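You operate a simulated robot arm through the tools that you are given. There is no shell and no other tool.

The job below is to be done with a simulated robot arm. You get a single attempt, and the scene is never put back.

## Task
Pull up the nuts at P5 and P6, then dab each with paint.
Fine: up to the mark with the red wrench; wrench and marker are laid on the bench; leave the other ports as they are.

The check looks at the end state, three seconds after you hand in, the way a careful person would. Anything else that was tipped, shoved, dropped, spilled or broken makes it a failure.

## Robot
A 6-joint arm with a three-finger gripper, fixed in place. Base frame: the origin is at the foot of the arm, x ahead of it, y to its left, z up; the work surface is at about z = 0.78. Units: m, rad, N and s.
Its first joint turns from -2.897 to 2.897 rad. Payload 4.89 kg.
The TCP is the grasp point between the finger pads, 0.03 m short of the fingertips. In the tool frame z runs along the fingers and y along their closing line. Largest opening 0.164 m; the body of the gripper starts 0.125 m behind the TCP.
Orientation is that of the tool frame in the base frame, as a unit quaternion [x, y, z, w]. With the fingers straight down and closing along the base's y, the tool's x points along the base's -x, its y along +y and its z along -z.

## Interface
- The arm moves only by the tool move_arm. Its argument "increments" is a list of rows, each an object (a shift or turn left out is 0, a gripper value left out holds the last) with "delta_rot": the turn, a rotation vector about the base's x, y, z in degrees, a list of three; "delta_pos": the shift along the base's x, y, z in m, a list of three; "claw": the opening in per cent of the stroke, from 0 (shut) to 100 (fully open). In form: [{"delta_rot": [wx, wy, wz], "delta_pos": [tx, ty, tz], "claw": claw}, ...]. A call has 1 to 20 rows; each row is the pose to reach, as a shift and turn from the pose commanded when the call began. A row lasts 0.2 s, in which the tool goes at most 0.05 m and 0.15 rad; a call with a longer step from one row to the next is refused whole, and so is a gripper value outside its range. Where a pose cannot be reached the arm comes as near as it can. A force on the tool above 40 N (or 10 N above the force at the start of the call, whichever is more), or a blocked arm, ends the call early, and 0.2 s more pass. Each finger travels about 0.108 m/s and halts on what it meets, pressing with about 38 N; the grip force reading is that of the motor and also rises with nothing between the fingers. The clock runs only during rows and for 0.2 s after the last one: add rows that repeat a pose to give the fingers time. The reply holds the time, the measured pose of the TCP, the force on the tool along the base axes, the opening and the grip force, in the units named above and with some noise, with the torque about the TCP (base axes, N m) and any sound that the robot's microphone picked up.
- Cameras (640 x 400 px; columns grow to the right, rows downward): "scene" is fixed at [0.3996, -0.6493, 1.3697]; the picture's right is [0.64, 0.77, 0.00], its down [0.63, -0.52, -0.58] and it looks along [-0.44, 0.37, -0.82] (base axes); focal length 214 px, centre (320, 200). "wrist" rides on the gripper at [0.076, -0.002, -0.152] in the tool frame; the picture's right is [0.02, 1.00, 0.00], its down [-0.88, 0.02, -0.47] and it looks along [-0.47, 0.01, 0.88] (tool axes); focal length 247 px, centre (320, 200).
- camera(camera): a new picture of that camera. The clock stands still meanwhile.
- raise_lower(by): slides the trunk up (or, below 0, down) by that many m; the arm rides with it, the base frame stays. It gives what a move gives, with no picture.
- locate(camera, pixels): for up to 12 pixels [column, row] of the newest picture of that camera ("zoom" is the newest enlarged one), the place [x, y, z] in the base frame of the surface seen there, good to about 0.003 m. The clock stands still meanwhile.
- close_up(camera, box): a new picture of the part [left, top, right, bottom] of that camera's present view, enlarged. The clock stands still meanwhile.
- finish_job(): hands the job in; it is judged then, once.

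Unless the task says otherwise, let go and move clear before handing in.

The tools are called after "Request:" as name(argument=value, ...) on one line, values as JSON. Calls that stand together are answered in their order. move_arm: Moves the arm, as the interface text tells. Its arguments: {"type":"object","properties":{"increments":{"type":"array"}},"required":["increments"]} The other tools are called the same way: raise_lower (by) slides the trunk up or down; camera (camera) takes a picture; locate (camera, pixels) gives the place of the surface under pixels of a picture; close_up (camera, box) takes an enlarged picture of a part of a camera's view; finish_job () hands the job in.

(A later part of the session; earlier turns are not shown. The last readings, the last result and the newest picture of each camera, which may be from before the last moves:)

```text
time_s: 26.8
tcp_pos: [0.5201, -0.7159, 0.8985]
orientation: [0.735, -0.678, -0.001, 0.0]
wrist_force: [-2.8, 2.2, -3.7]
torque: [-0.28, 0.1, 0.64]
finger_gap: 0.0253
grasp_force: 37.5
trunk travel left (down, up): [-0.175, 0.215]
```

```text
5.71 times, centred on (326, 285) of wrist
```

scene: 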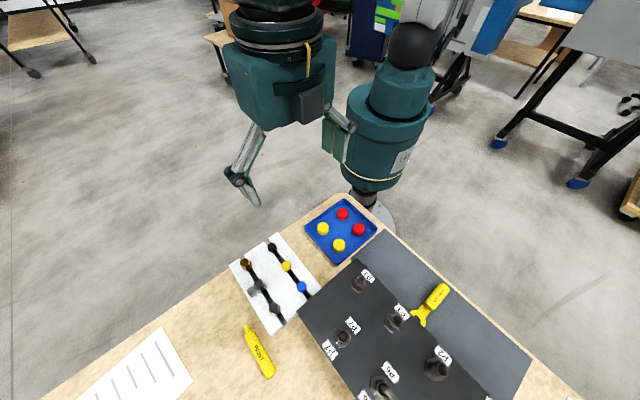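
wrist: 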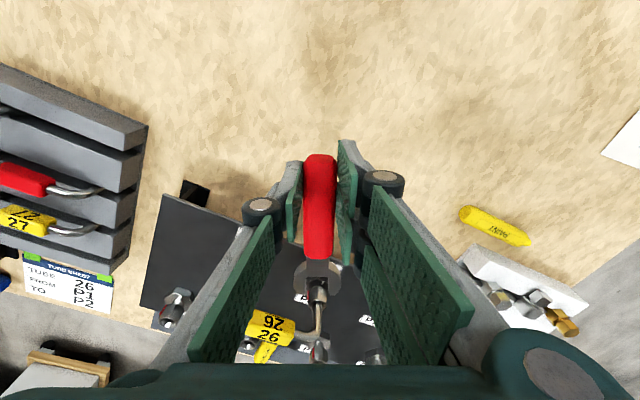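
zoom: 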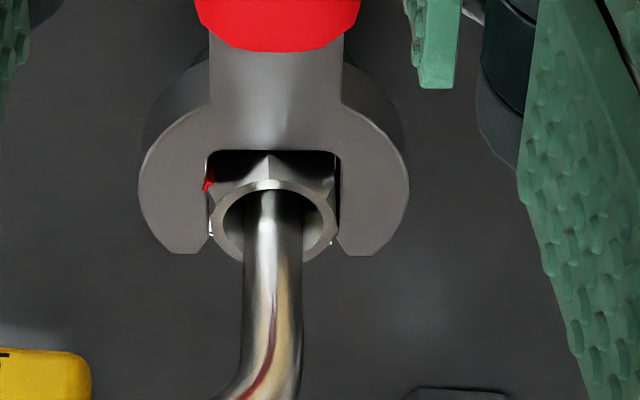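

The nut follows (front edge stays centred at u≈268) with only ~4 N. Continuing another 48° clockwise.

Request:
move_arm(increments=[{"delta_pos": [-0.008, -0.0004, 0], "delta_rot": [0, 0, -4]}, {"delta_pos": [-0.016, -0.0002, 0], "delta_rot": [0, 0, -8]}, {"delta_pos": [-0.024, 0.0005, 0], "delta_rot": [0, 0, -12]}, {"delta_pos": [-0.0319, 0.0018, 0], "delta_rot": [0, 0, -16]}, {"delta_pos": [-0.0398, 0.0036, 0], "delta_rot": [0, 0, -20]}, {"delta_pos": [-0.0474, 0.006, 0], "delta_rot": [0, 0, -24]}, {"delta_pos": [-0.0549, 0.0089, 0], "delta_rot": [0, 0, -28]}, {"delta_pos": [-0.0622, 0.0123, 0], "delta_rot": [0, 0, -32]}, {"delta_pos": [-0.0692, 0.0162, 0], "delta_rot": [0, 0, -36]}, {"delta_pos": [-0.0759, 0.0206, 0], "delta_rot": [0, 0, -40]}, {"delta_pos": [-0.0823, 0.0255, 0], "delta_rot": [0, 0, -44]}, {"delta_pos": [-0.0883, 0.0308, 0], "delta_rot": [0, 0, -48]}, {"delta_pos": [-0.0883, 0.0308, 0], "delta_rot": [0, 0, -48]}])

Request:
close_up(camera="wrist", box=[270, 250, 382, 320])

Request:
camera(camera="wrist")

```text
time_s: 29.6
tcp_pos: [0.4305, -0.6857, 0.8992]
orientation: [-0.396, 0.918, 0.001, 0.0]
wrist_force: [-4.9, -3.8, 1.1]
torque: [-0.03, 0.01, 0.6]
finger_gap: 0.0254
grasp_force: 37.9
trunk travel left (down, up): [-0.175, 0.215]
```

```text
5.71 times, centred on (326, 285) of wrist
```

zoom: 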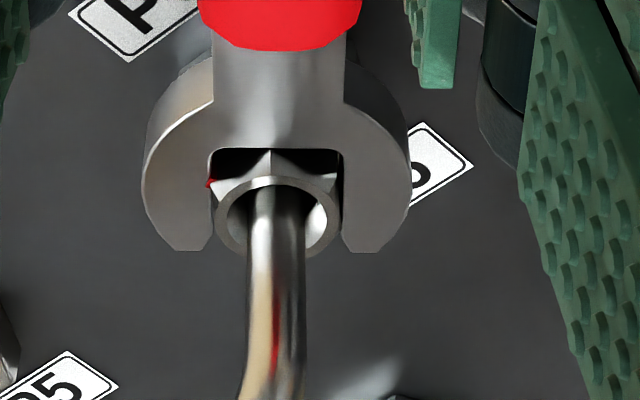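

```text
taken
```

wrist: 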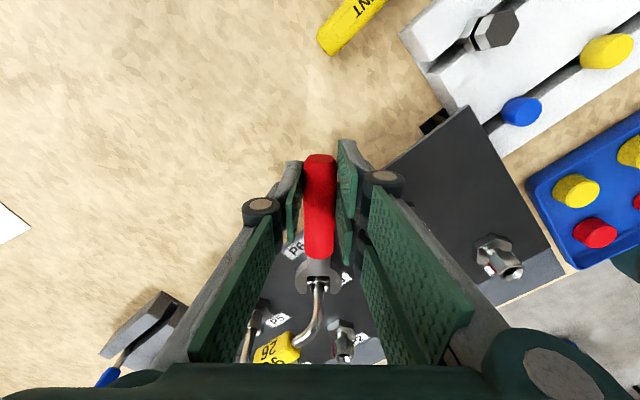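

Nut lags the wrench by ~5° of jaw play (front edge u≈270 vs ring centre 277), so red is now near 292°. I'll turn 19° further and check.

Request:
move_arm(increments=[{"delta_pos": [-0.0057, 0.0057, 0], "delta_rot": [0, 0, -4]}, {"delta_pos": [-0.0109, 0.0117, 0], "delta_rot": [0, 0, -8]}, {"delta_pos": [-0.0157, 0.0182, 0], "delta_rot": [0, 0, -12]}, {"delta_pos": [-0.0201, 0.0249, 0], "delta_rot": [0, 0, -16]}, {"delta_pos": [-0.023, 0.0302, 0], "delta_rot": [0, 0, -19]}, {"delta_pos": [-0.023, 0.0302, 0], "delta_rot": [0, 0, -19]}])

Request:
close_up(camera="wrist", box=[270, 250, 382, 320])

Request:
close_up(camera="scene", box=[320, 330, 432, 400])

```text
time_s: 31.0
tcp_pos: [0.4088, -0.6552, 0.8989]
orientation: [-0.24, 0.971, 0.0, 0.0]
wrist_force: [-15.0, 1.3, -9.1]
torque: [-0.42, 1.09, 1.6]
finger_gap: 0.0256
grasp_force: 38.2
trunk travel left (down, up): [-0.175, 0.215]
```

```text
5.71 times, centred on (326, 285) of wrist
```

zoom: 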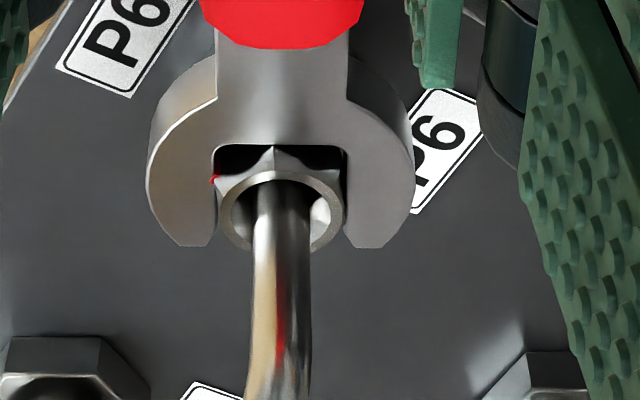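

```text
5.71 times, centred on (376, 365) of scene
```

zoom: 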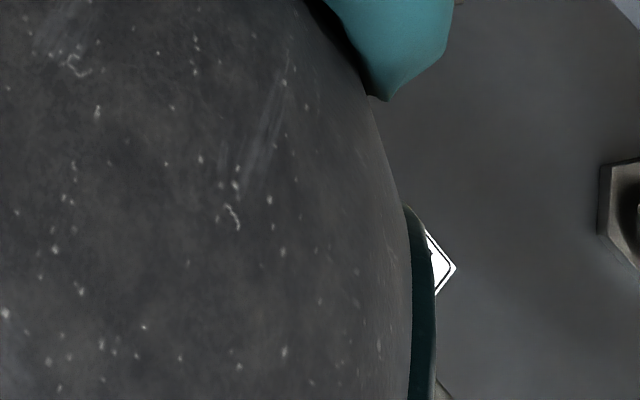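

Resistance is building (−15 N, 1.6 Nm), and the red corner looks about 3–4° short. I'll turn 3° more, then measure.

Request:
move_arm(increments=[{"delta_pos": [-0.0014, 0.0027, 0], "delta_rot": [0, 0, -1.5]}, {"delta_pos": [-0.0027, 0.0054, 0], "delta_rot": [0, 0, -3]}, {"delta_pos": [-0.0027, 0.0054, 0], "delta_rot": [0, 0, -3]}])

Request:
close_up(camera="wrist", box=[294, 265, 342, 295])

```text
time_s: 31.8
tcp_pos: [0.4051, -0.6498, 0.8986]
orientation: [-0.214, 0.977, 0.001, 0.0]
wrist_force: [-10.9, -0.1, 1.6]
torque: [0.06, -0.06, 1.25]
finger_gap: 0.0255
grasp_force: 37.4
trunk travel left (down, up): [-0.175, 0.215]
```

```text
13.33 times, centred on (318, 280) of wrist
```

zoom: 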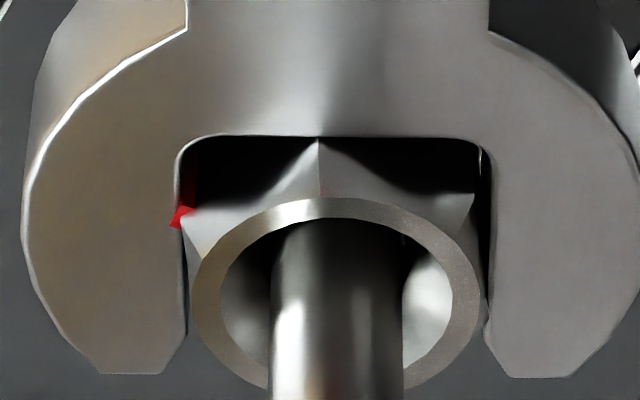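

The nut's top corners at (182,212)/(473,197) put the red corner at ≈270°, on the white mark. I'll back the wrench off along its handle and verify from the −y side.

Request:
move_arm(increments=[{"delta_pos": [0.0007, -0.0013, 0], "delta_rot": [0, 0, 1.5]}, {"delta_pos": [-0.006, -0.005, 0], "delta_rot": [0, 0, 1.5]}, {"delta_pos": [-0.015, -0.009, 0], "delta_rot": [0, 0, 1.5]}, {"delta_pos": [-0.025, -0.0135, 0], "delta_rot": [0, 0, 1.5]}, {"delta_pos": [-0.04, -0.021, 0], "delta_rot": [0, 0, 1.5]}, {"delta_pos": [-0.04, -0.021, 0.03], "delta_rot": [0, 0, 1.5]}, {"delta_pos": [-0.04, -0.021, 0.07], "delta_rot": [0, 0, 1.5]}, {"delta_pos": [-0.04, -0.021, 0.11], "delta_rot": [0, 0, 1.5]}, {"delta_pos": [-0.04, -0.021, 0.11], "delta_rot": [0, 0, 1.5]}])

Request:
camera(camera="wrist")

```text
time_s: 33.8
tcp_pos: [0.3663, -0.6683, 1.0081]
orientation: [-0.227, 0.974, -0.001, 0.001]
wrist_force: [-0.9, 0.8, -1.2]
torque: [-0.1, 0.01, 0.04]
finger_gap: 0.0253
grasp_force: 38.5
trunk travel left (down, up): [-0.175, 0.215]
```

```text
taken
```

wrist: 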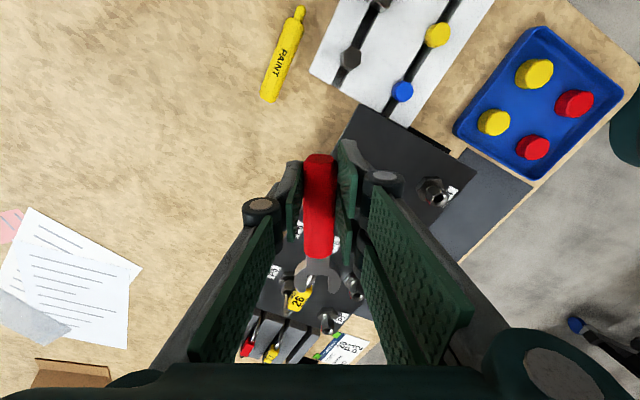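

Clear of the port. I'll place the wrist camera straight above P6 (camera's vertical ray is around row 69) at yaw 90 to verify the marks.

Request:
move_arm(increments=[{"delta_pos": [0.01, 0.01, 0.04], "delta_rot": [0, 0, 7]}, {"delta_pos": [0.025, 0.025, 0.06], "delta_rot": [0, 0, 14]}, {"delta_pos": [0.04, 0.04, 0.07], "delta_rot": [0, 0, 21]}, {"delta_pos": [0.056, 0.06, 0.07], "delta_rot": [0, 0, 28]}, {"delta_pos": [0.075, 0.08, 0.07], "delta_rot": [0, 0, 35]}, {"delta_pos": [0.095, 0.1, 0.07], "delta_rot": [0, 0, 42]}, {"delta_pos": [0.115, 0.12, 0.07], "delta_rot": [0, 0, 49]}, {"delta_pos": [0.13, 0.135, 0.07], "delta_rot": [0, 0, 56]}, {"delta_pos": [0.144, 0.144, 0.07], "delta_rot": [0, 0, 63.7]}, {"delta_pos": [0.144, 0.144, 0.07], "delta_rot": [0, 0, 63.7]}])

Request:
camera(camera="wrist")

```text
time_s: 36.0
tcp_pos: [0.5092, -0.5273, 1.0765]
orientation: [0.707, -0.707, 0.0, -0.001]
wrist_force: [0.2, -0.6, -0.8]
torque: [-0.05, 0.01, -0.02]
finger_gap: 0.0257
grasp_force: 38.6
trunk travel left (down, up): [-0.175, 0.215]
```

```text
taken
```

wrist: 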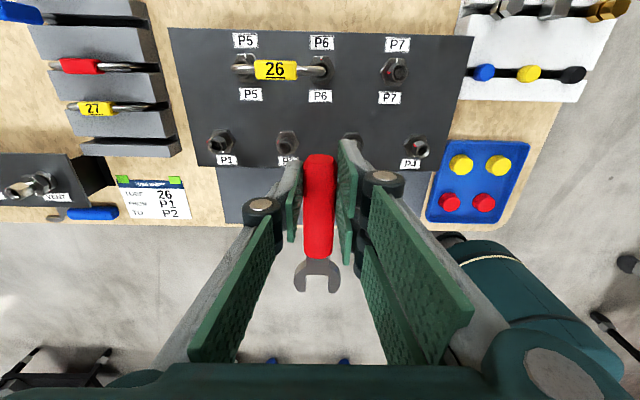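

Request:
close_up(camera="wrist", box=[296, 55, 344, 85])

Request:
close_up(camera="wrist", box=[220, 52, 268, 82])

Request:
close_up(camera="wrist", box=[372, 52, 420, 82])

```text
13.33 times, centred on (320, 70) of wrist
```

zoom: 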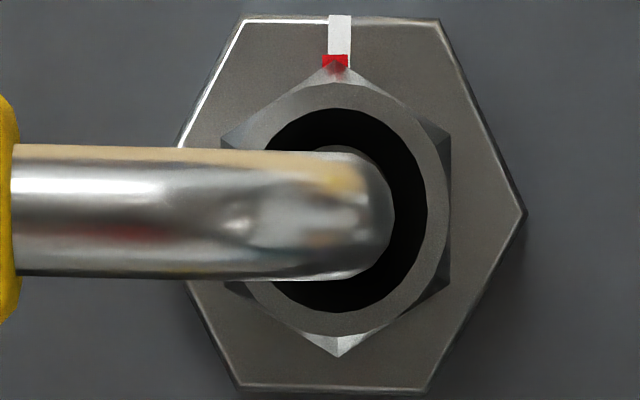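

```text
13.33 times, centred on (244, 67) of wrist
```

zoom: 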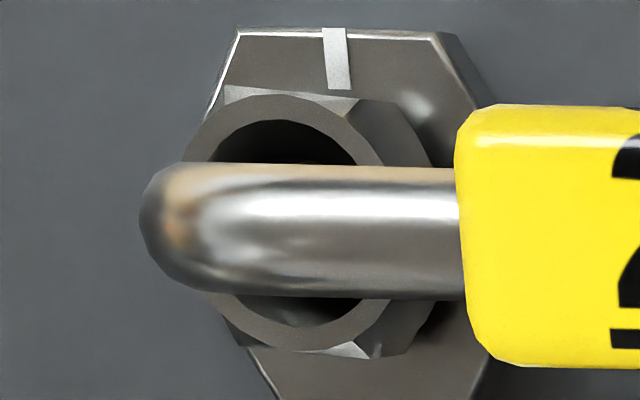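

```text
13.33 times, centred on (396, 67) of wrist
```

zoom: 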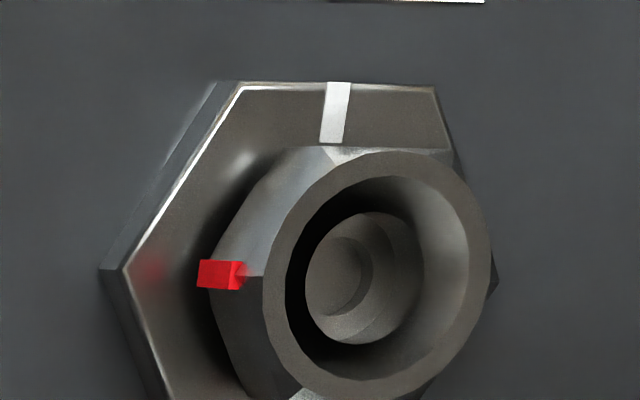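

P6 is done: red strip (335,63) sits directly on the white mark (339,40). P5's red is still at +x; I'll move the wrench to P5's approach line (yaw 116°), staying high.

Request:
move_arm(increments=[{"delta_pos": [0.017, -0.022, 0]}, {"delta_pos": [0.036, -0.045, 0], "delta_rot": [0, 0, 3]}, {"delta_pos": [0.056, -0.07, 0], "delta_rot": [0, 0, 6]}, {"delta_pos": [0.076, -0.096, 0], "delta_rot": [0, 0, 10]}, {"delta_pos": [0.096, -0.122, 0], "delta_rot": [0, 0, 14]}, {"delta_pos": [0.116, -0.148, 0], "delta_rot": [0, 0, 18]}, {"delta_pos": [0.136, -0.172, 0], "delta_rot": [0, 0, 22]}, {"delta_pos": [0.156, -0.196, -0.02], "delta_rot": [0, 0, 26.3]}, {"delta_pos": [0.1712, -0.215, -0.05], "delta_rot": [0, 0, 26.3]}, {"delta_pos": [0.1712, -0.215, -0.09], "delta_rot": [0, 0, 26.3]}, {"delta_pos": [0.1712, -0.215, -0.13], "delta_rot": [0, 0, 26.3]}, {"delta_pos": [0.1712, -0.215, -0.155], "delta_rot": [0, 0, 26.3]}, {"delta_pos": [0.1712, -0.215, -0.155], "delta_rot": [0, 0, 26.3]}])

Request:
close_up(camera="wrist", box=[270, 250, 382, 320])

Request:
camera(camera="wrist")

```text
time_s: 38.8
tcp_pos: [0.6815, -0.7402, 0.9218]
orientation: [0.849, -0.528, 0.001, 0.0]
wrist_force: [-0.5, -0.4, -1.7]
torque: [0.0, 0.01, -0.06]
finger_gap: 0.0256
grasp_force: 38.1
trunk travel left (down, up): [-0.175, 0.215]
```

```text
5.71 times, centred on (326, 285) of wrist
```

zoom: 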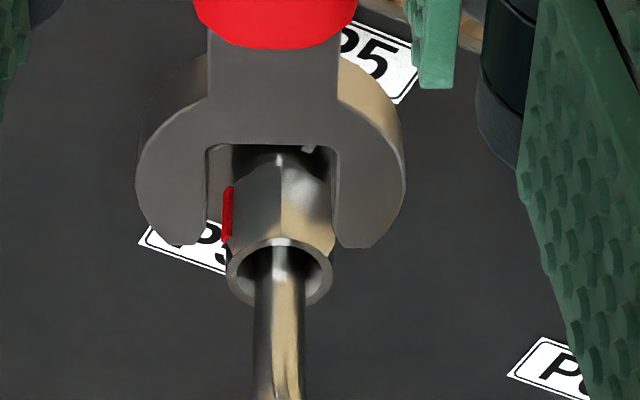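

```text
taken
```

wrist: 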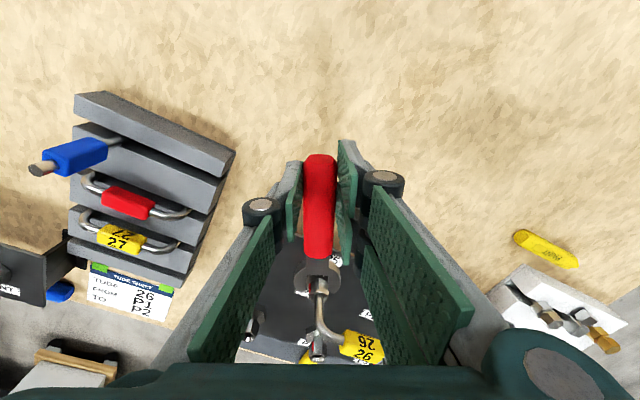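

Nut edge is at u≈281 vs jaw centre 271, so I need ~2.5 mm sideways toward tool +y; the wrench nose has drooped ~1.5 mm so I'll work at z≈0.899. Lowering with that trim.

Request:
move_arm(increments=[{"delta_pos": [-0.0022, -0.0011, 0]}, {"delta_pos": [-0.0022, -0.0011, -0.012]}, {"delta_pos": [-0.0022, -0.0011, -0.0225]}, {"delta_pos": [-0.0022, -0.0011, -0.0225]}])

Request:
close_up(camera="wrist", box=[270, 250, 382, 320])

Request:
locate(camera="zoom", pixels=[[270, 100], [180, 220], [370, 220]])

```text
time_s: 39.8
tcp_pos: [0.678, -0.7426, 0.9005]
orientation: [0.849, -0.528, 0.0, 0.0]
wrist_force: [0.7, -0.1, -2.6]
torque: [-0.04, -0.01, -0.04]
finger_gap: 0.0254
grasp_force: 37.7
trunk travel left (down, up): [-0.175, 0.215]
```

```text
5.71 times, centred on (326, 285) of wrist
```

zoom: 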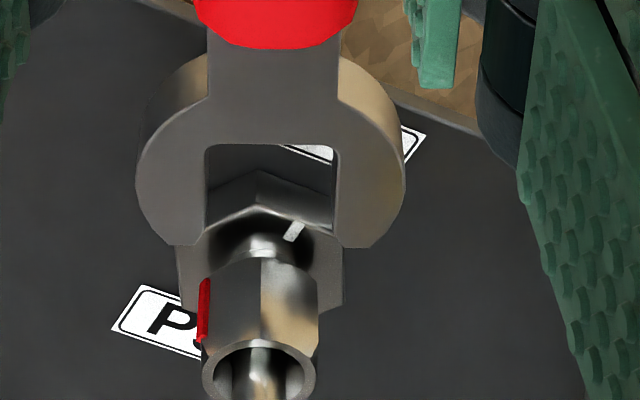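

```text
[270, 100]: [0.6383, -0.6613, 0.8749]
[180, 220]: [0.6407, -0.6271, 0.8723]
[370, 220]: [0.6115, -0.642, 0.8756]
```

Now the nut edge is at u≈261, ~1.2 mm to the other side. Trimming back and advancing to just before engagement.

Request:
move_arm(increments=[{"delta_pos": [0.0011, 0.0005, 0]}, {"delta_pos": [-0.0023, 0.0074, 0]}, {"delta_pos": [-0.0057, 0.0142, 0]}, {"delta_pos": [-0.0057, 0.0142, 0]}])

Request:
close_up(camera="wrist", box=[270, 250, 382, 320])

```text
time_s: 40.8
tcp_pos: [0.6722, -0.7278, 0.9009]
orientation: [0.85, -0.527, 0.0, 0.0]
wrist_force: [-0.2, -0.7, -2.0]
torque: [-0.07, -0.02, 0.0]
finger_gap: 0.0254
grasp_force: 38.3
trunk travel left (down, up): [-0.175, 0.215]
```

```text
5.71 times, centred on (326, 285) of wrist
```

zoom: 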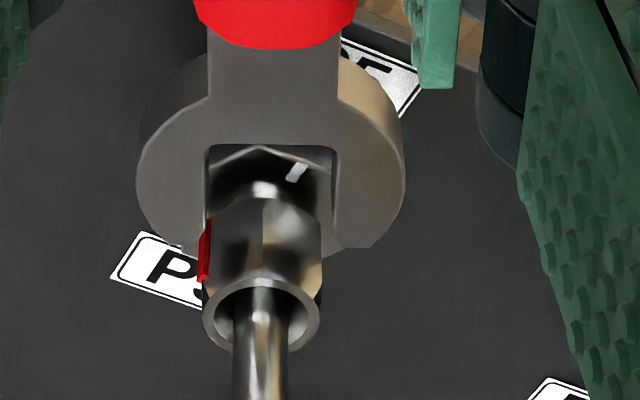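

Still ~1 mm off (nut centre 264 vs jaw 271). Trimming 1.1 mm and advancing onto the nut.

Request:
move_arm(increments=[{"delta_pos": [0.001, 0.0005, 0]}, {"delta_pos": [0.001, 0.0005, 0]}, {"delta_pos": [-0.0012, 0.005, 0]}, {"delta_pos": [-0.0034, 0.0095, 0]}, {"delta_pos": [-0.0056, 0.014, 0]}, {"delta_pos": [-0.0078, 0.0184, 0]}, {"delta_pos": [-0.0094, 0.0216, 0]}, {"delta_pos": [-0.0094, 0.0216, 0]}])

Request:
close_up(camera="wrist", box=[270, 250, 382, 320])

```text
time_s: 42.6
tcp_pos: [0.6639, -0.7085, 0.9003]
orientation: [0.849, -0.528, 0.0, 0.0]
wrist_force: [-5.8, -5.3, -0.4]
torque: [-0.2, 0.2, 0.86]
finger_gap: 0.0254
grasp_force: 37.4
trunk travel left (down, up): [-0.175, 0.215]
```

```text
5.71 times, centred on (326, 285) of wrist
```

zoom: 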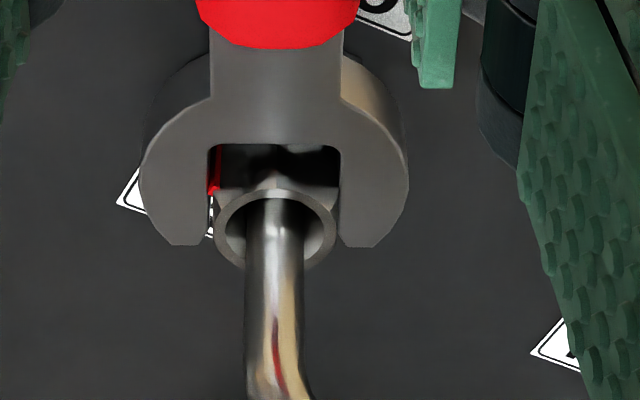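

Engaged on P5 (ring centre ≈(275,228), light contact). Seating 3 mm deeper and turning the first 20°.

Request:
move_arm(increments=[{"delta_pos": [-0.0015, 0.003, 0]}, {"delta_pos": [-0.0089, -0.0003, 0], "delta_rot": [0, 0, -4]}, {"delta_pos": [-0.0164, -0.0031, 0], "delta_rot": [0, 0, -8]}, {"delta_pos": [-0.0241, -0.0053, 0], "delta_rot": [0, 0, -12]}, {"delta_pos": [-0.0319, -0.007, 0], "delta_rot": [0, 0, -16]}, {"delta_pos": [-0.0399, -0.0082, 0], "delta_rot": [0, 0, -20]}, {"delta_pos": [-0.0399, -0.0082, 0], "delta_rot": [0, 0, -20]}])

Request:
close_up(camera="wrist", box=[270, 250, 382, 320])

```text
time_s: 44.2
tcp_pos: [0.6241, -0.716, 0.9004]
orientation: [0.745, -0.667, -0.001, 0.0]
wrist_force: [-2.0, -8.6, -4.8]
torque: [-0.71, -0.03, 0.63]
finger_gap: 0.0255
grasp_force: 38.4
trunk travel left (down, up): [-0.175, 0.215]
```

```text
5.71 times, centred on (326, 285) of wrist
```

zoom: 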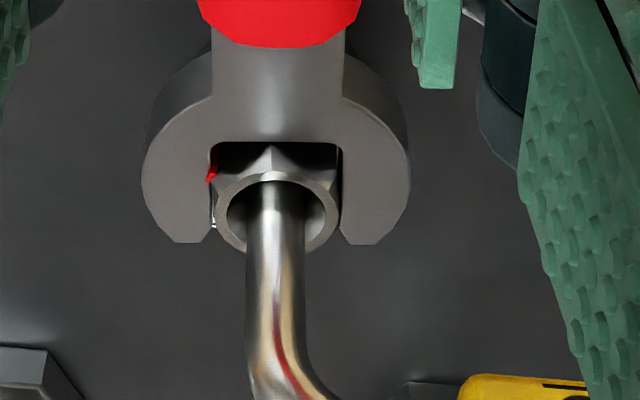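

The nut turns with the wrench; slight radial push (−8.6 N), so I'll ease the radius by ~1 mm and continue 48° clockwise.

Request:
move_arm(increments=[{"delta_pos": [-0.0079, -0.0019, 0], "delta_rot": [0, 0, -4]}, {"delta_pos": [-0.0161, -0.002, 0], "delta_rot": [0, 0, -8]}, {"delta_pos": [-0.0241, -0.0014, 0], "delta_rot": [0, 0, -12]}, {"delta_pos": [-0.0322, -0.0003, 0], "delta_rot": [0, 0, -16]}, {"delta_pos": [-0.0401, 0.0013, 0], "delta_rot": [0, 0, -20]}, {"delta_pos": [-0.048, 0.0035, 0], "delta_rot": [0, 0, -24]}, {"delta_pos": [-0.0556, 0.0062, 0], "delta_rot": [0, 0, -28]}, {"delta_pos": [-0.063, 0.0095, 0], "delta_rot": [0, 0, -32]}, {"delta_pos": [-0.0702, 0.0133, 0], "delta_rot": [0, 0, -36]}, {"delta_pos": [-0.0771, 0.0175, 0], "delta_rot": [0, 0, -40]}, {"delta_pos": [-0.0837, 0.0223, 0], "delta_rot": [0, 0, -44]}, {"delta_pos": [-0.09, 0.0275, 0], "delta_rot": [0, 0, -48]}, {"delta_pos": [-0.09, 0.0275, 0], "delta_rot": [0, 0, -48]}])

Request:
close_up(camera="wrist", box=[294, 265, 342, 295])

Request:
camera(camera="wrist")

```text
time_s: 47.0
tcp_pos: [0.533, -0.6871, 0.9016]
orientation: [-0.409, 0.913, 0.0, 0.0]
wrist_force: [3.5, 1.1, 1.7]
torque: [0.11, -0.35, 0.34]
finger_gap: 0.0257
grasp_force: 37.8
trunk travel left (down, up): [-0.175, 0.215]
```

```text
13.33 times, centred on (318, 280) of wrist
```

zoom: 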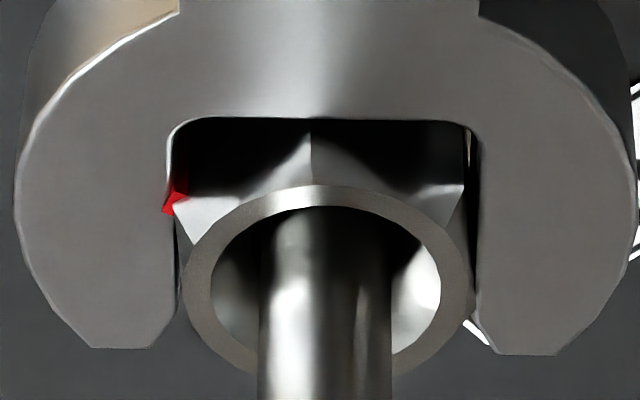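

```text
taken
```

wrist: 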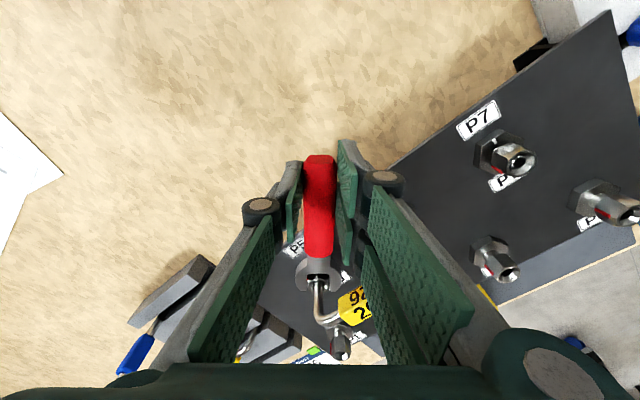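

Red corner now at ≈295° (nut lags jaw ~6°), so ~24° remain. I'll go 12° and check clearance to P6's tube.

Request:
move_arm(increments=[{"delta_pos": [-0.0058, 0.0056, 0], "delta_rot": [0, 0, -4]}, {"delta_pos": [-0.0113, 0.0116, 0], "delta_rot": [0, 0, -8]}, {"delta_pos": [-0.0163, 0.0179, 0], "delta_rot": [0, 0, -12]}, {"delta_pos": [-0.0163, 0.0179, 0], "delta_rot": [0, 0, -12]}])

Request:
camera(camera="wrist")

Request:
camera(camera="scene")

```text
time_s: 48.0
tcp_pos: [0.5166, -0.6704, 0.9008]
orientation: [-0.31, 0.951, 0.0, 0.001]
wrist_force: [-16.1, -11.9, 10.2]
torque: [0.27, -0.43, 0.62]
finger_gap: 0.0253
grasp_force: 38.5
trunk travel left (down, up): [-0.175, 0.215]
```

```text
taken
```

wrist: 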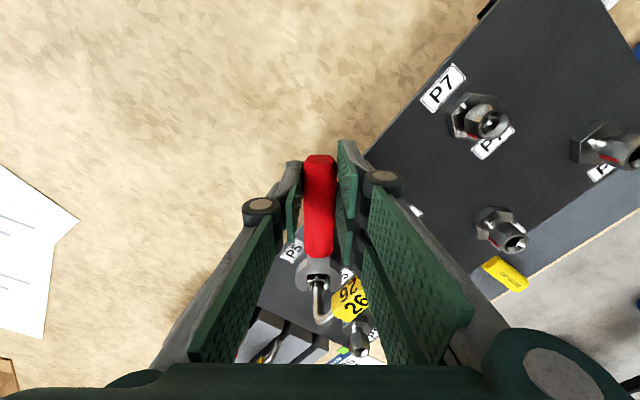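

```text
taken
```

scene: 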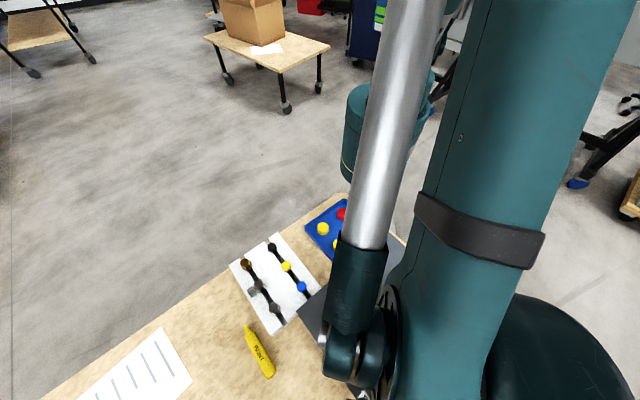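

Force rose to ~22 N directed along the handle, away from the nut; I'll zoom to see whether the throat is pressing on the nut.

Request:
close_up(camera="wrist", box=[294, 265, 342, 295])

Request:
close_up(camera="wrist", box=[260, 220, 420, 340])

```text
13.33 times, centred on (318, 280) of wrist
```

zoom: 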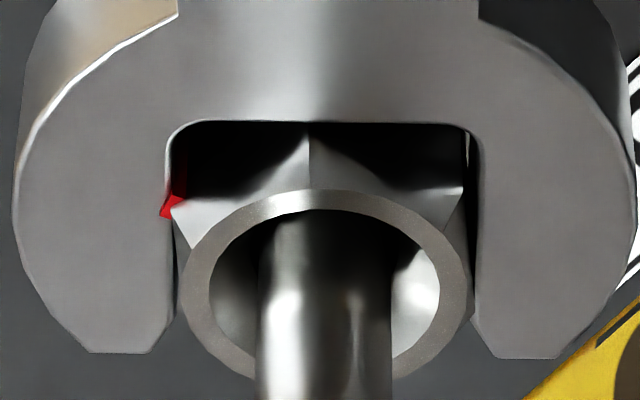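

```text
3.33 times, centred on (340, 280) of wrist
```

zoom: 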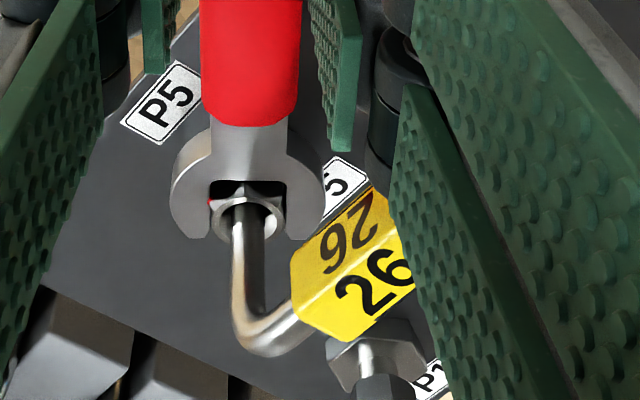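

Jaw seating looks unchanged and nothing touches the tag; the P6 stroke showed a similar radial force near the end. I'll ease the radius 1 mm and turn 8° more.

Request:
move_arm(increments=[{"delta_pos": [-0.0008, -0.0006, 0]}, {"delta_pos": [-0.0032, 0.0025, 0], "delta_rot": [0, 0, -2]}, {"delta_pos": [-0.0055, 0.0062, 0], "delta_rot": [0, 0, -4]}, {"delta_pos": [-0.0077, 0.0097, 0], "delta_rot": [0, 0, -6]}, {"delta_pos": [-0.0096, 0.0133, 0], "delta_rot": [0, 0, -8]}, {"delta_pos": [-0.0096, 0.0133, 0], "delta_rot": [0, 0, -8]}])

Request:
close_up(camera="wrist", box=[294, 265, 342, 295])

Request:
camera(camera="wrist")

```text
time_s: 49.4
tcp_pos: [0.5086, -0.6562, 0.8996]
orientation: [-0.244, 0.97, 0.0, 0.0]
wrist_force: [-7.1, 4.7, -7.5]
torque: [-0.28, 0.94, 1.44]
finger_gap: 0.0253
grasp_force: 38.2
trunk travel left (down, up): [-0.175, 0.215]
```

```text
13.33 times, centred on (318, 280) of wrist
```

zoom: 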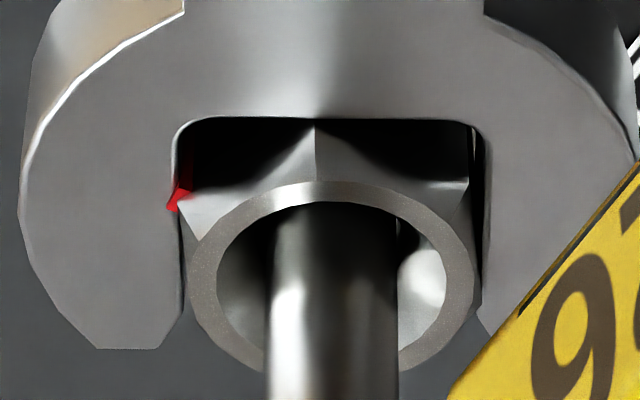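

```text
taken
```

wrist: 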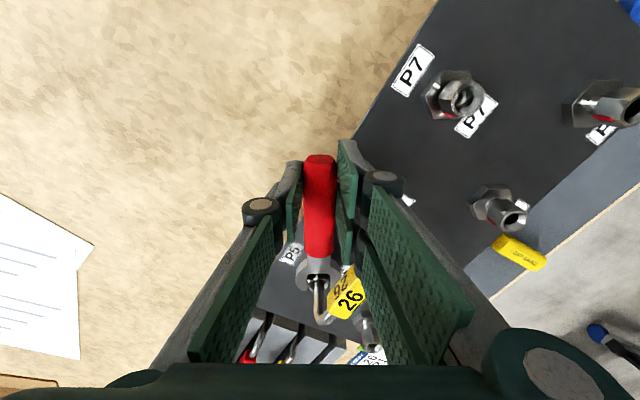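

Torque 1.4 Nm; nut corners (181,205)/(467,183) put red at ≈275°. Turning 4° more.

Request:
move_arm(increments=[{"delta_pos": [-0.0018, 0.0036, 0], "delta_rot": [0, 0, -2]}, {"delta_pos": [-0.0036, 0.0073, 0], "delta_rot": [0, 0, -4]}, {"delta_pos": [-0.0036, 0.0073, 0], "delta_rot": [0, 0, -4]}])

Request:
close_up(camera="wrist", box=[294, 265, 342, 295])

```text
time_s: 50.2
tcp_pos: [0.5045, -0.6506, 0.9013]
orientation: [-0.21, 0.978, 0.0, 0.0]
wrist_force: [-7.8, 2.3, -4.2]
torque: [-0.24, 0.62, 1.34]
finger_gap: 0.0255
grasp_force: 38.3
trunk travel left (down, up): [-0.175, 0.215]
```

```text
13.33 times, centred on (318, 280) of wrist
```

zoom: 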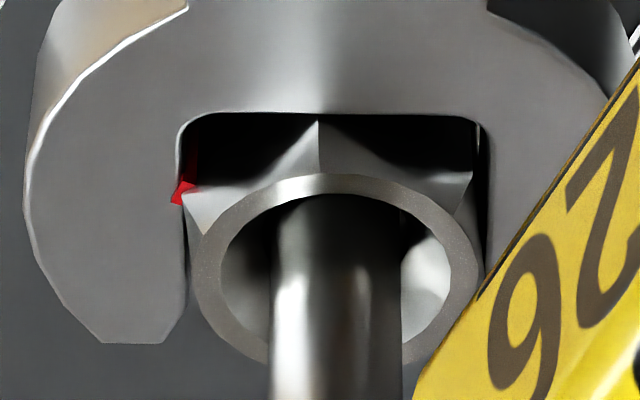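

Red ≈272°. A last 1.5°, then back off along the handle and rise.

Request:
move_arm(increments=[{"delta_pos": [-0.0013, 0.003, 0], "delta_rot": [0, 0, -1.5]}, {"delta_pos": [-0.0013, 0.003, 0], "delta_rot": [0, 0, -1.5]}])

Request:
close_up(camera="wrist", box=[294, 265, 342, 295])

```text
time_s: 50.8
tcp_pos: [0.5031, -0.6468, 0.8997]
orientation: [-0.197, 0.98, 0.0, 0.0]
wrist_force: [-2.1, 2.4, 3.6]
torque: [0.2, -0.42, 1.01]
finger_gap: 0.0254
grasp_force: 37.5
trunk travel left (down, up): [-0.175, 0.215]
```

```text
13.33 times, centred on (318, 280) of wrist
```

zoom: 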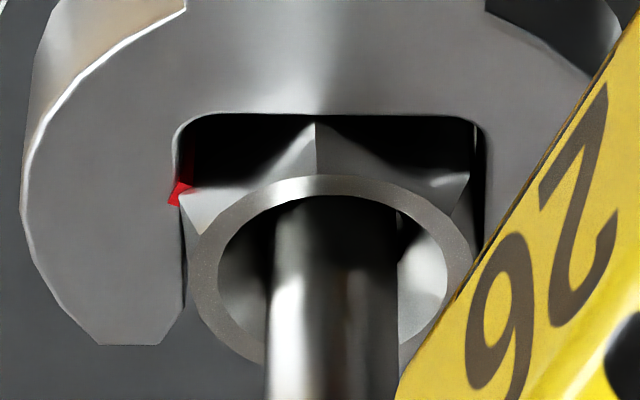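

Red is now ≈270–271°. I'll back off along the handle, then slide toward −y (out from under the tube) before rising.

Request:
move_arm(increments=[{"delta_pos": [0.0007, -0.0015, 0], "delta_rot": [0, 0, 1.5]}, {"delta_pos": [-0.007, -0.0045, 0], "delta_rot": [0, 0, 1.5]}, {"delta_pos": [-0.016, -0.0085, 0], "delta_rot": [0, 0, 1.5]}, {"delta_pos": [-0.025, -0.012, 0], "delta_rot": [0, 0, 1.5]}, {"delta_pos": [-0.034, -0.016, 0], "delta_rot": [0, 0, 1.5]}, {"delta_pos": [-0.034, -0.035, 0], "delta_rot": [0, 0, 1.5]}, {"delta_pos": [-0.034, -0.065, 0], "delta_rot": [0, 0, 1.5]}, {"delta_pos": [-0.034, -0.1, 0], "delta_rot": [0, 0, 1.5]}, {"delta_pos": [-0.034, -0.12, 0.03], "delta_rot": [0, 0, 1.5]}, {"delta_pos": [-0.034, -0.12, 0.07], "delta_rot": [0, 0, 1.5]}, {"delta_pos": [-0.034, -0.12, 0.11], "delta_rot": [0, 0, 1.5]}, {"delta_pos": [-0.034, -0.12, 0.15], "delta_rot": [0, 0, 1.5]}, {"delta_pos": [-0.034, -0.12, 0.18], "delta_rot": [0, 0, 1.5]}, {"delta_pos": [-0.034, -0.12, 0.18], "delta_rot": [0, 0, 1.5]}])

Request:
camera(camera="wrist")

```text
time_s: 53.8
tcp_pos: [0.4701, -0.7657, 1.0793]
orientation: [-0.21, 0.978, 0.001, 0.0]
wrist_force: [-0.7, -0.5, -0.9]
torque: [-0.08, 0.03, 0.01]
finger_gap: 0.0254
grasp_force: 37.7
trunk travel left (down, up): [-0.175, 0.215]
```

```text
taken
```

wrist: 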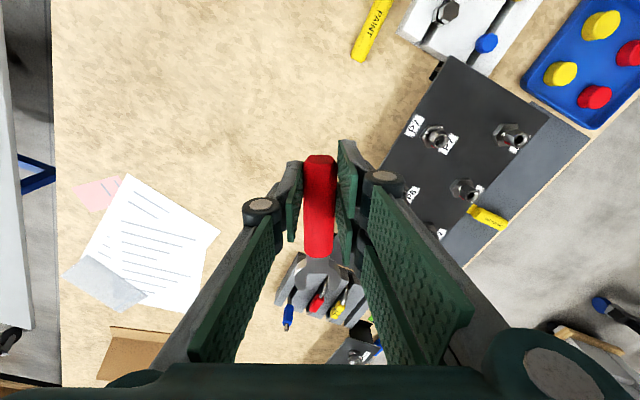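

Clear and high. Moving the camera above P5 to verify its marks.

Request:
move_arm(increments=[{"delta_pos": [0.014, 0.024, 0], "delta_rot": [0, 0, 6.6]}, {"delta_pos": [0.028, 0.048, 0], "delta_rot": [0, 0, 13.2]}, {"delta_pos": [0.042, 0.072, 0], "delta_rot": [0, 0, 19.8]}, {"delta_pos": [0.056, 0.096, 0], "delta_rot": [0, 0, 26.4]}, {"delta_pos": [0.07, 0.12, 0], "delta_rot": [0, 0, 33]}, {"delta_pos": [0.085, 0.144, 0], "delta_rot": [0, 0, 39.6]}, {"delta_pos": [0.099, 0.168, 0], "delta_rot": [0, 0, 46.2]}, {"delta_pos": [0.113, 0.192, 0], "delta_rot": [0, 0, 52.8]}, {"delta_pos": [0.127, 0.216, 0], "delta_rot": [0, 0, 59.4]}, {"delta_pos": [0.141, 0.24, 0], "delta_rot": [0, 0, 65.8]}, {"delta_pos": [0.141, 0.24, 0], "delta_rot": [0, 0, 65.8]}])

Request:
close_up(camera="wrist", box=[296, 52, 344, 82])

Request:
close_up(camera="wrist", box=[372, 52, 420, 82])

Request:
camera(camera="wrist")

```text
time_s: 56.2
tcp_pos: [0.6088, -0.5269, 1.0798]
orientation: [0.708, -0.706, 0.0, 0.0]
wrist_force: [-0.8, -0.7, -1.8]
torque: [-0.08, 0.04, 0.01]
finger_gap: 0.0253
grasp_force: 37.8
trunk travel left (down, up): [-0.175, 0.215]
```

```text
13.33 times, centred on (320, 67) of wrist
```

zoom: 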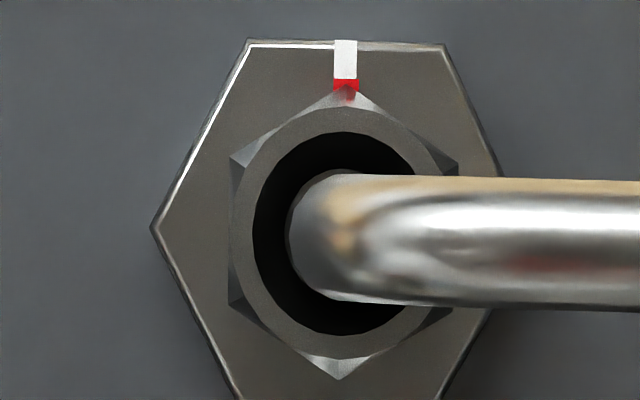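

```text
13.33 times, centred on (396, 67) of wrist
```

zoom: 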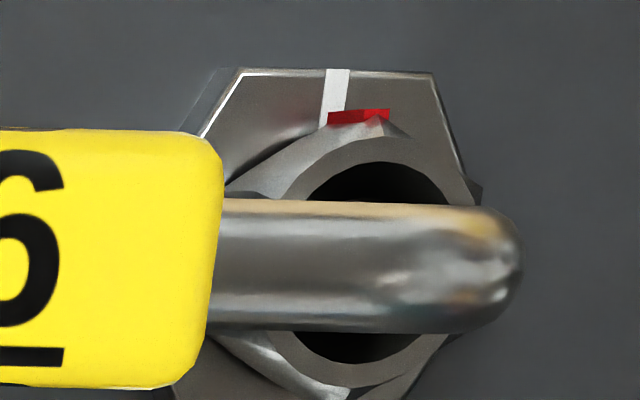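

```text
taken
```

wrist: 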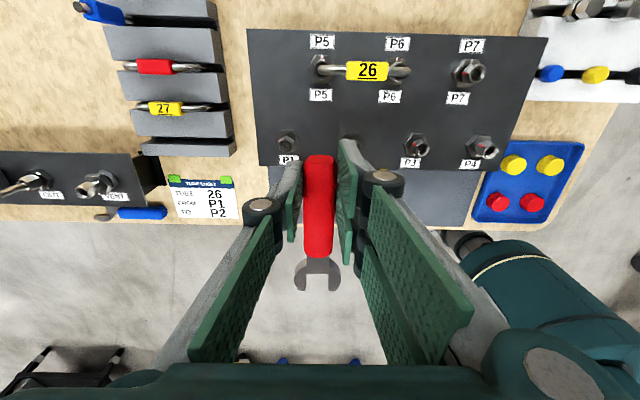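

P5's red strip (346,85) meets the white mark (345,60). Both nuts are up to the mark. Now I'll carry the wrench back to open bench left of the panel.

Request:
move_arm(increments=[{"delta_pos": [0.001, -0.018, 0], "delta_rot": [0, 0, -7.5]}, {"delta_pos": [0.002, -0.036, 0], "delta_rot": [0, 0, -15]}, {"delta_pos": [0.003, -0.054, 0], "delta_rot": [0, 0, -22.5]}, {"delta_pos": [0.004, -0.072, 0], "delta_rot": [0, 0, -30]}, {"delta_pos": [0.005, -0.09, 0], "delta_rot": [0, 0, -37.5]}, {"delta_pos": [0.006, -0.108, 0], "delta_rot": [0, 0, -45]}, {"delta_pos": [0.007, -0.126, 0], "delta_rot": [0, 0, -52.5]}, {"delta_pos": [0.008, -0.144, 0], "delta_rot": [0, 0, -60]}, {"delta_pos": [0.009, -0.162, 0], "delta_rot": [0, 0, -67.5]}, {"delta_pos": [0.01, -0.18, 0], "delta_rot": [0, 0, -75]}, {"delta_pos": [0.011, -0.198, 0], "delta_rot": [0, 0, -82.5]}, {"delta_pos": [0.011, -0.208, 0], "delta_rot": [0, 0, -90]}, {"delta_pos": [0.011, -0.208, -0.04], "delta_rot": [0, 0, -90]}, {"delta_pos": [0.011, -0.208, -0.08], "delta_rot": [0, 0, -90]}, {"delta_pos": [0.011, -0.208, -0.12], "delta_rot": [0, 0, -90]}, {"delta_pos": [0.011, -0.208, -0.16], "delta_rot": [0, 0, -90]}, {"delta_pos": [0.011, -0.208, -0.2], "delta_rot": [0, 0, -90]}, {"delta_pos": [0.011, -0.208, -0.23], "delta_rot": [0, 0, -90]}, {"delta_pos": [0.011, -0.208, -0.23], "delta_rot": [0, 0, -90]}])

Request:
camera(camera="wrist")

```text
time_s: 60.2
tcp_pos: [0.6199, -0.7367, 0.8508]
orientation: [0.0, 1.0, -0.001, 0.0]
wrist_force: [0.4, -0.6, -2.2]
torque: [0.04, 0.12, 0.0]
finger_gap: 0.0254
grasp_force: 38.0
trunk travel left (down, up): [-0.175, 0.215]
```

```text
taken
```

wrist: 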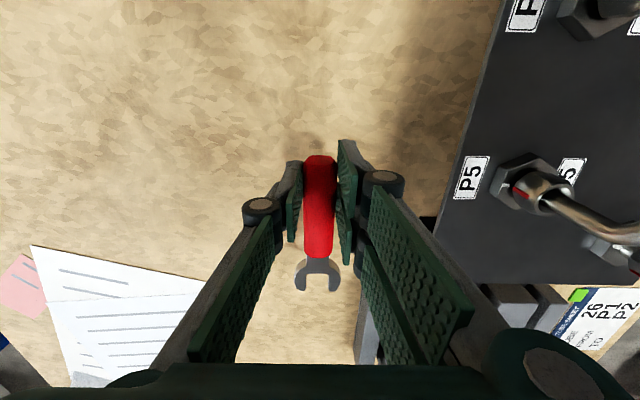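

Bench below is clear. Lowering gently to the set-down height.

Request:
move_arm(increments=[{"delta_pos": [0, 0, -0.015]}, {"delta_pos": [0, 0, -0.026]}, {"delta_pos": [0, 0, -0.031]}, {"delta_pos": [0, 0, -0.0335]}, {"delta_pos": [0, 0, -0.0335]}])

```text
time_s: 61.4
tcp_pos: [0.62, -0.7349, 0.8169]
orientation: [-0.001, 1.0, 0.0, 0.0]
wrist_force: [-3.1, -1.9, 9.4]
torque: [-0.12, -1.18, -0.28]
finger_gap: 0.0256
grasp_force: 37.5
trunk travel left (down, up): [-0.175, 0.215]
```

Touching down (9.4 N up). Opening to release, then rising straight up.

Request:
move_arm(increments=[{"claw": 20}, {"claw": 28}, {"claw": 36}, {"claw": 36}, {"claw": 36, "delta_pos": [0, 0, 0.02]}, {"claw": 36, "delta_pos": [0, 0, 0.06]}, {"claw": 36, "delta_pos": [0, 0, 0.1]}, {"claw": 36, "delta_pos": [0, 0, 0.14]}, {"claw": 36, "delta_pos": [0, 0, 0.18]}, {"claw": 36, "delta_pos": [0, 0, 0.22]}, {"claw": 36, "delta_pos": [0, 0, 0.22]}])

Request:
camera(camera="wrist")

```text
time_s: 63.8
tcp_pos: [0.62, -0.7355, 1.0372]
orientation: [0.0, 1.0, 0.0, 0.0]
wrist_force: [-0.8, 1.1, 1.0]
torque: [-0.06, -0.03, 0.0]
finger_gap: 0.059
grasp_force: 0.1
trunk travel left (down, up): [-0.175, 0.215]
```

```text
taken
```

wrist: 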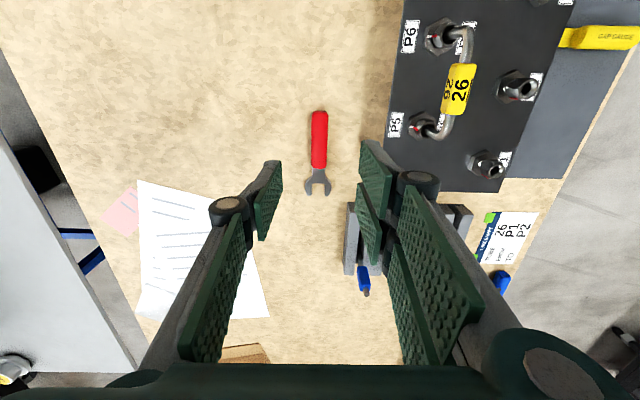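

Wrench lies flat on the bench at (318,150). Next the paint marker: I'll travel over to it while turning so its nozzle (−x end) will face away from the camera side; first half of the turn.

Request:
move_arm(increments=[{"delta_pos": [-0.015, 0, 0.01], "delta_rot": [0, 0, 7.5]}, {"delta_pos": [-0.03, 0, 0.02], "delta_rot": [0, 0, 15]}, {"delta_pos": [-0.05, 0, 0.03], "delta_rot": [0, 0, 22.5]}, {"delta_pos": [-0.075, 0, 0.03], "delta_rot": [0, 0, 30]}, {"delta_pos": [-0.1, 0, 0.03], "delta_rot": [0, 0, 37.5]}, {"delta_pos": [-0.125, -0.005, 0.03], "delta_rot": [0, 0, 45]}, {"delta_pos": [-0.15, -0.005, 0.03], "delta_rot": [0, 0, 52.5]}, {"delta_pos": [-0.175, -0.005, 0.03], "delta_rot": [0, 0, 60]}, {"delta_pos": [-0.2, -0.01, 0.03], "delta_rot": [0, 0, 67.5]}, {"delta_pos": [-0.225, -0.01, 0.03], "delta_rot": [0, 0, 75]}, {"delta_pos": [-0.25, -0.015, 0.03], "delta_rot": [0, 0, 82.5]}, {"delta_pos": [-0.27, -0.015, 0.03], "delta_rot": [0, 0, 90]}, {"delta_pos": [-0.29, -0.015, 0.03], "delta_rot": [0, 0, 97.5]}, {"delta_pos": [-0.29, -0.015, 0.03], "delta_rot": [0, 0, 105]}, {"delta_pos": [-0.29, -0.015, 0.03], "delta_rot": [0, 0, 112.5]}, {"delta_pos": [-0.29, -0.015, 0.03], "delta_rot": [0, 0, 120]}, {"delta_pos": [-0.29, -0.015, 0.03], "delta_rot": [0, 0, 127.5]}, {"delta_pos": [-0.29, -0.015, 0.03], "delta_rot": [0, 0, 135]}, {"delta_pos": [-0.29, -0.015, 0.03], "delta_rot": [0, 0, 135]}])

Request:
camera(camera="wrist")

```text
time_s: 67.8
tcp_pos: [0.3312, -0.7487, 1.0662]
orientation: [0.791, -0.612, 0.0, 0.001]
wrist_force: [0.0, 0.5, 0.4]
torque: [-0.01, 0.01, 0.0]
finger_gap: 0.059
grasp_force: 0.0
out of reach, approached as far as the arm can: row 15, 16, 17, 18, 19
trunk travel left (down, up): [-0.175, 0.215]
```

```text
taken
```

wrist: 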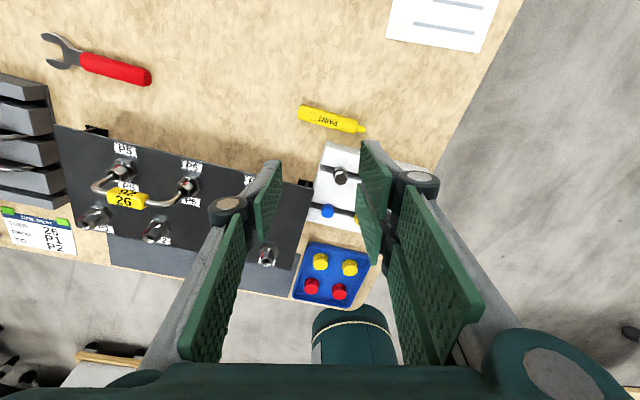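

The wrist limit is near yaw 104° here, so I'll instead pick the marker at yaw 0 (nozzle on the camera side) and later dab at yaw −90, where the camera looks straight down on the nozzle. Turning back.

Request:
move_arm(increments=[{"delta_rot": [0, 0, -7.5]}, {"delta_rot": [0, 0, -15]}, {"delta_rot": [0, 0, -22.5]}, {"delta_rot": [0, 0, -30]}, {"delta_rot": [0, 0, -37.5]}, {"delta_rot": [0, 0, -45]}, {"delta_rot": [0, 0, -52.5]}, {"delta_rot": [0, 0, -60]}, {"delta_rot": [0, 0, -67.5]}, {"delta_rot": [0, 0, -75]}, {"delta_rot": [0, 0, -82.5]}, {"delta_rot": [0, 0, -90]}, {"delta_rot": [0, 0, -97.5]}, {"delta_rot": [0, 0, -104.6]}, {"delta_rot": [0, 0, -104.6]}])

Request:
camera(camera="wrist")

```text
time_s: 71.0
tcp_pos: [0.3299, -0.7481, 1.0682]
orientation: [0.002, 1.0, 0.002, 0.0]
wrist_force: [0.3, 0.6, 0.4]
torque: [0.05, 0.01, -0.01]
finger_gap: 0.059
grasp_force: 0.1
trunk travel left (down, up): [-0.175, 0.215]
```

```text
taken
```

wrist: 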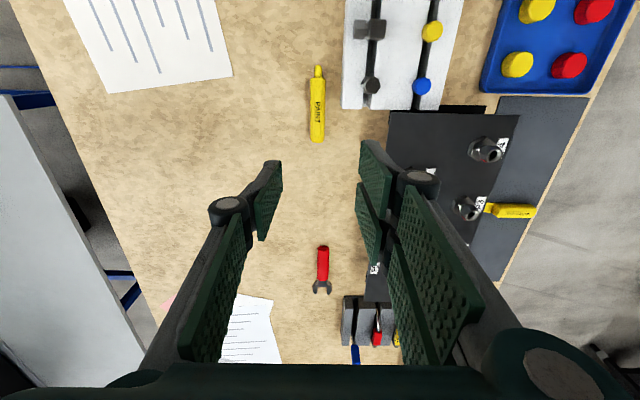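

Now at yaw 0 above the marker, seen at (317,68–143). Measuring it.

Request:
close_up(camera="wrist", box=[260, 55, 380, 155])

Request:
locate(camera="wrist", pixels=[[318, 68], [318, 74], [318, 85], [317, 100], [317, 120], [317, 138], [310, 110], [324, 110], [345, 100]])

```text
4.00 times, centred on (320, 105) of wrist
```

zoom: 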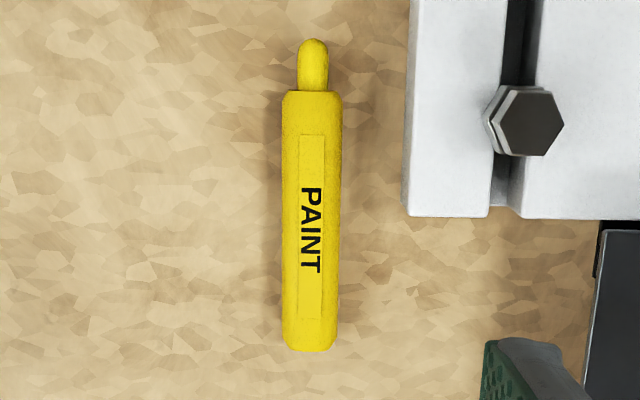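

```text
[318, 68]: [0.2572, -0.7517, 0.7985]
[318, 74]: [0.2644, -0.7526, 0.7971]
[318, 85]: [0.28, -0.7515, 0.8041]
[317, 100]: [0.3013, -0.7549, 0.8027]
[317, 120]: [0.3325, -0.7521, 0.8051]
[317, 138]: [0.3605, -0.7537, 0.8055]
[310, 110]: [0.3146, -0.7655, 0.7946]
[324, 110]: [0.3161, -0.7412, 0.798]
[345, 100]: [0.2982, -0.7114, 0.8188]
```

Marker axis y≈−0.7525, nozzle tip x≈0.256, body to 0.368. Descending over x=0.335 with a 6 cm opening.

Request:
move_arm(increments=[{"delta_pos": [0.005, -0.0044, -0.04]}, {"delta_pos": [0.005, -0.0044, -0.08]}, {"delta_pos": [0.005, -0.0044, -0.12]}, {"delta_pos": [0.005, -0.0044, -0.16]}, {"delta_pos": [0.005, -0.0044, -0.2]}, {"delta_pos": [0.005, -0.0044, -0.23]}, {"delta_pos": [0.005, -0.0044, -0.245]}, {"delta_pos": [0.005, -0.0044, -0.252]}, {"delta_pos": [0.005, -0.0044, -0.252]}])

Request:
camera(camera="wrist")

```text
time_s: 73.0
tcp_pos: [0.3367, -0.7545, 0.8155]
orientation: [0.0, 1.0, 0.002, 0.0]
wrist_force: [-0.4, -5.8, 2.2]
torque: [0.1, 0.04, 0.17]
finger_gap: 0.0592
grasp_force: 0.1
trunk travel left (down, up): [-0.175, 0.215]
```

```text
taken
```

wrist: 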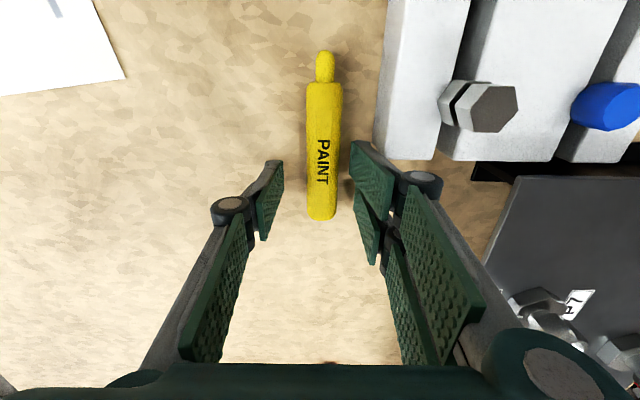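

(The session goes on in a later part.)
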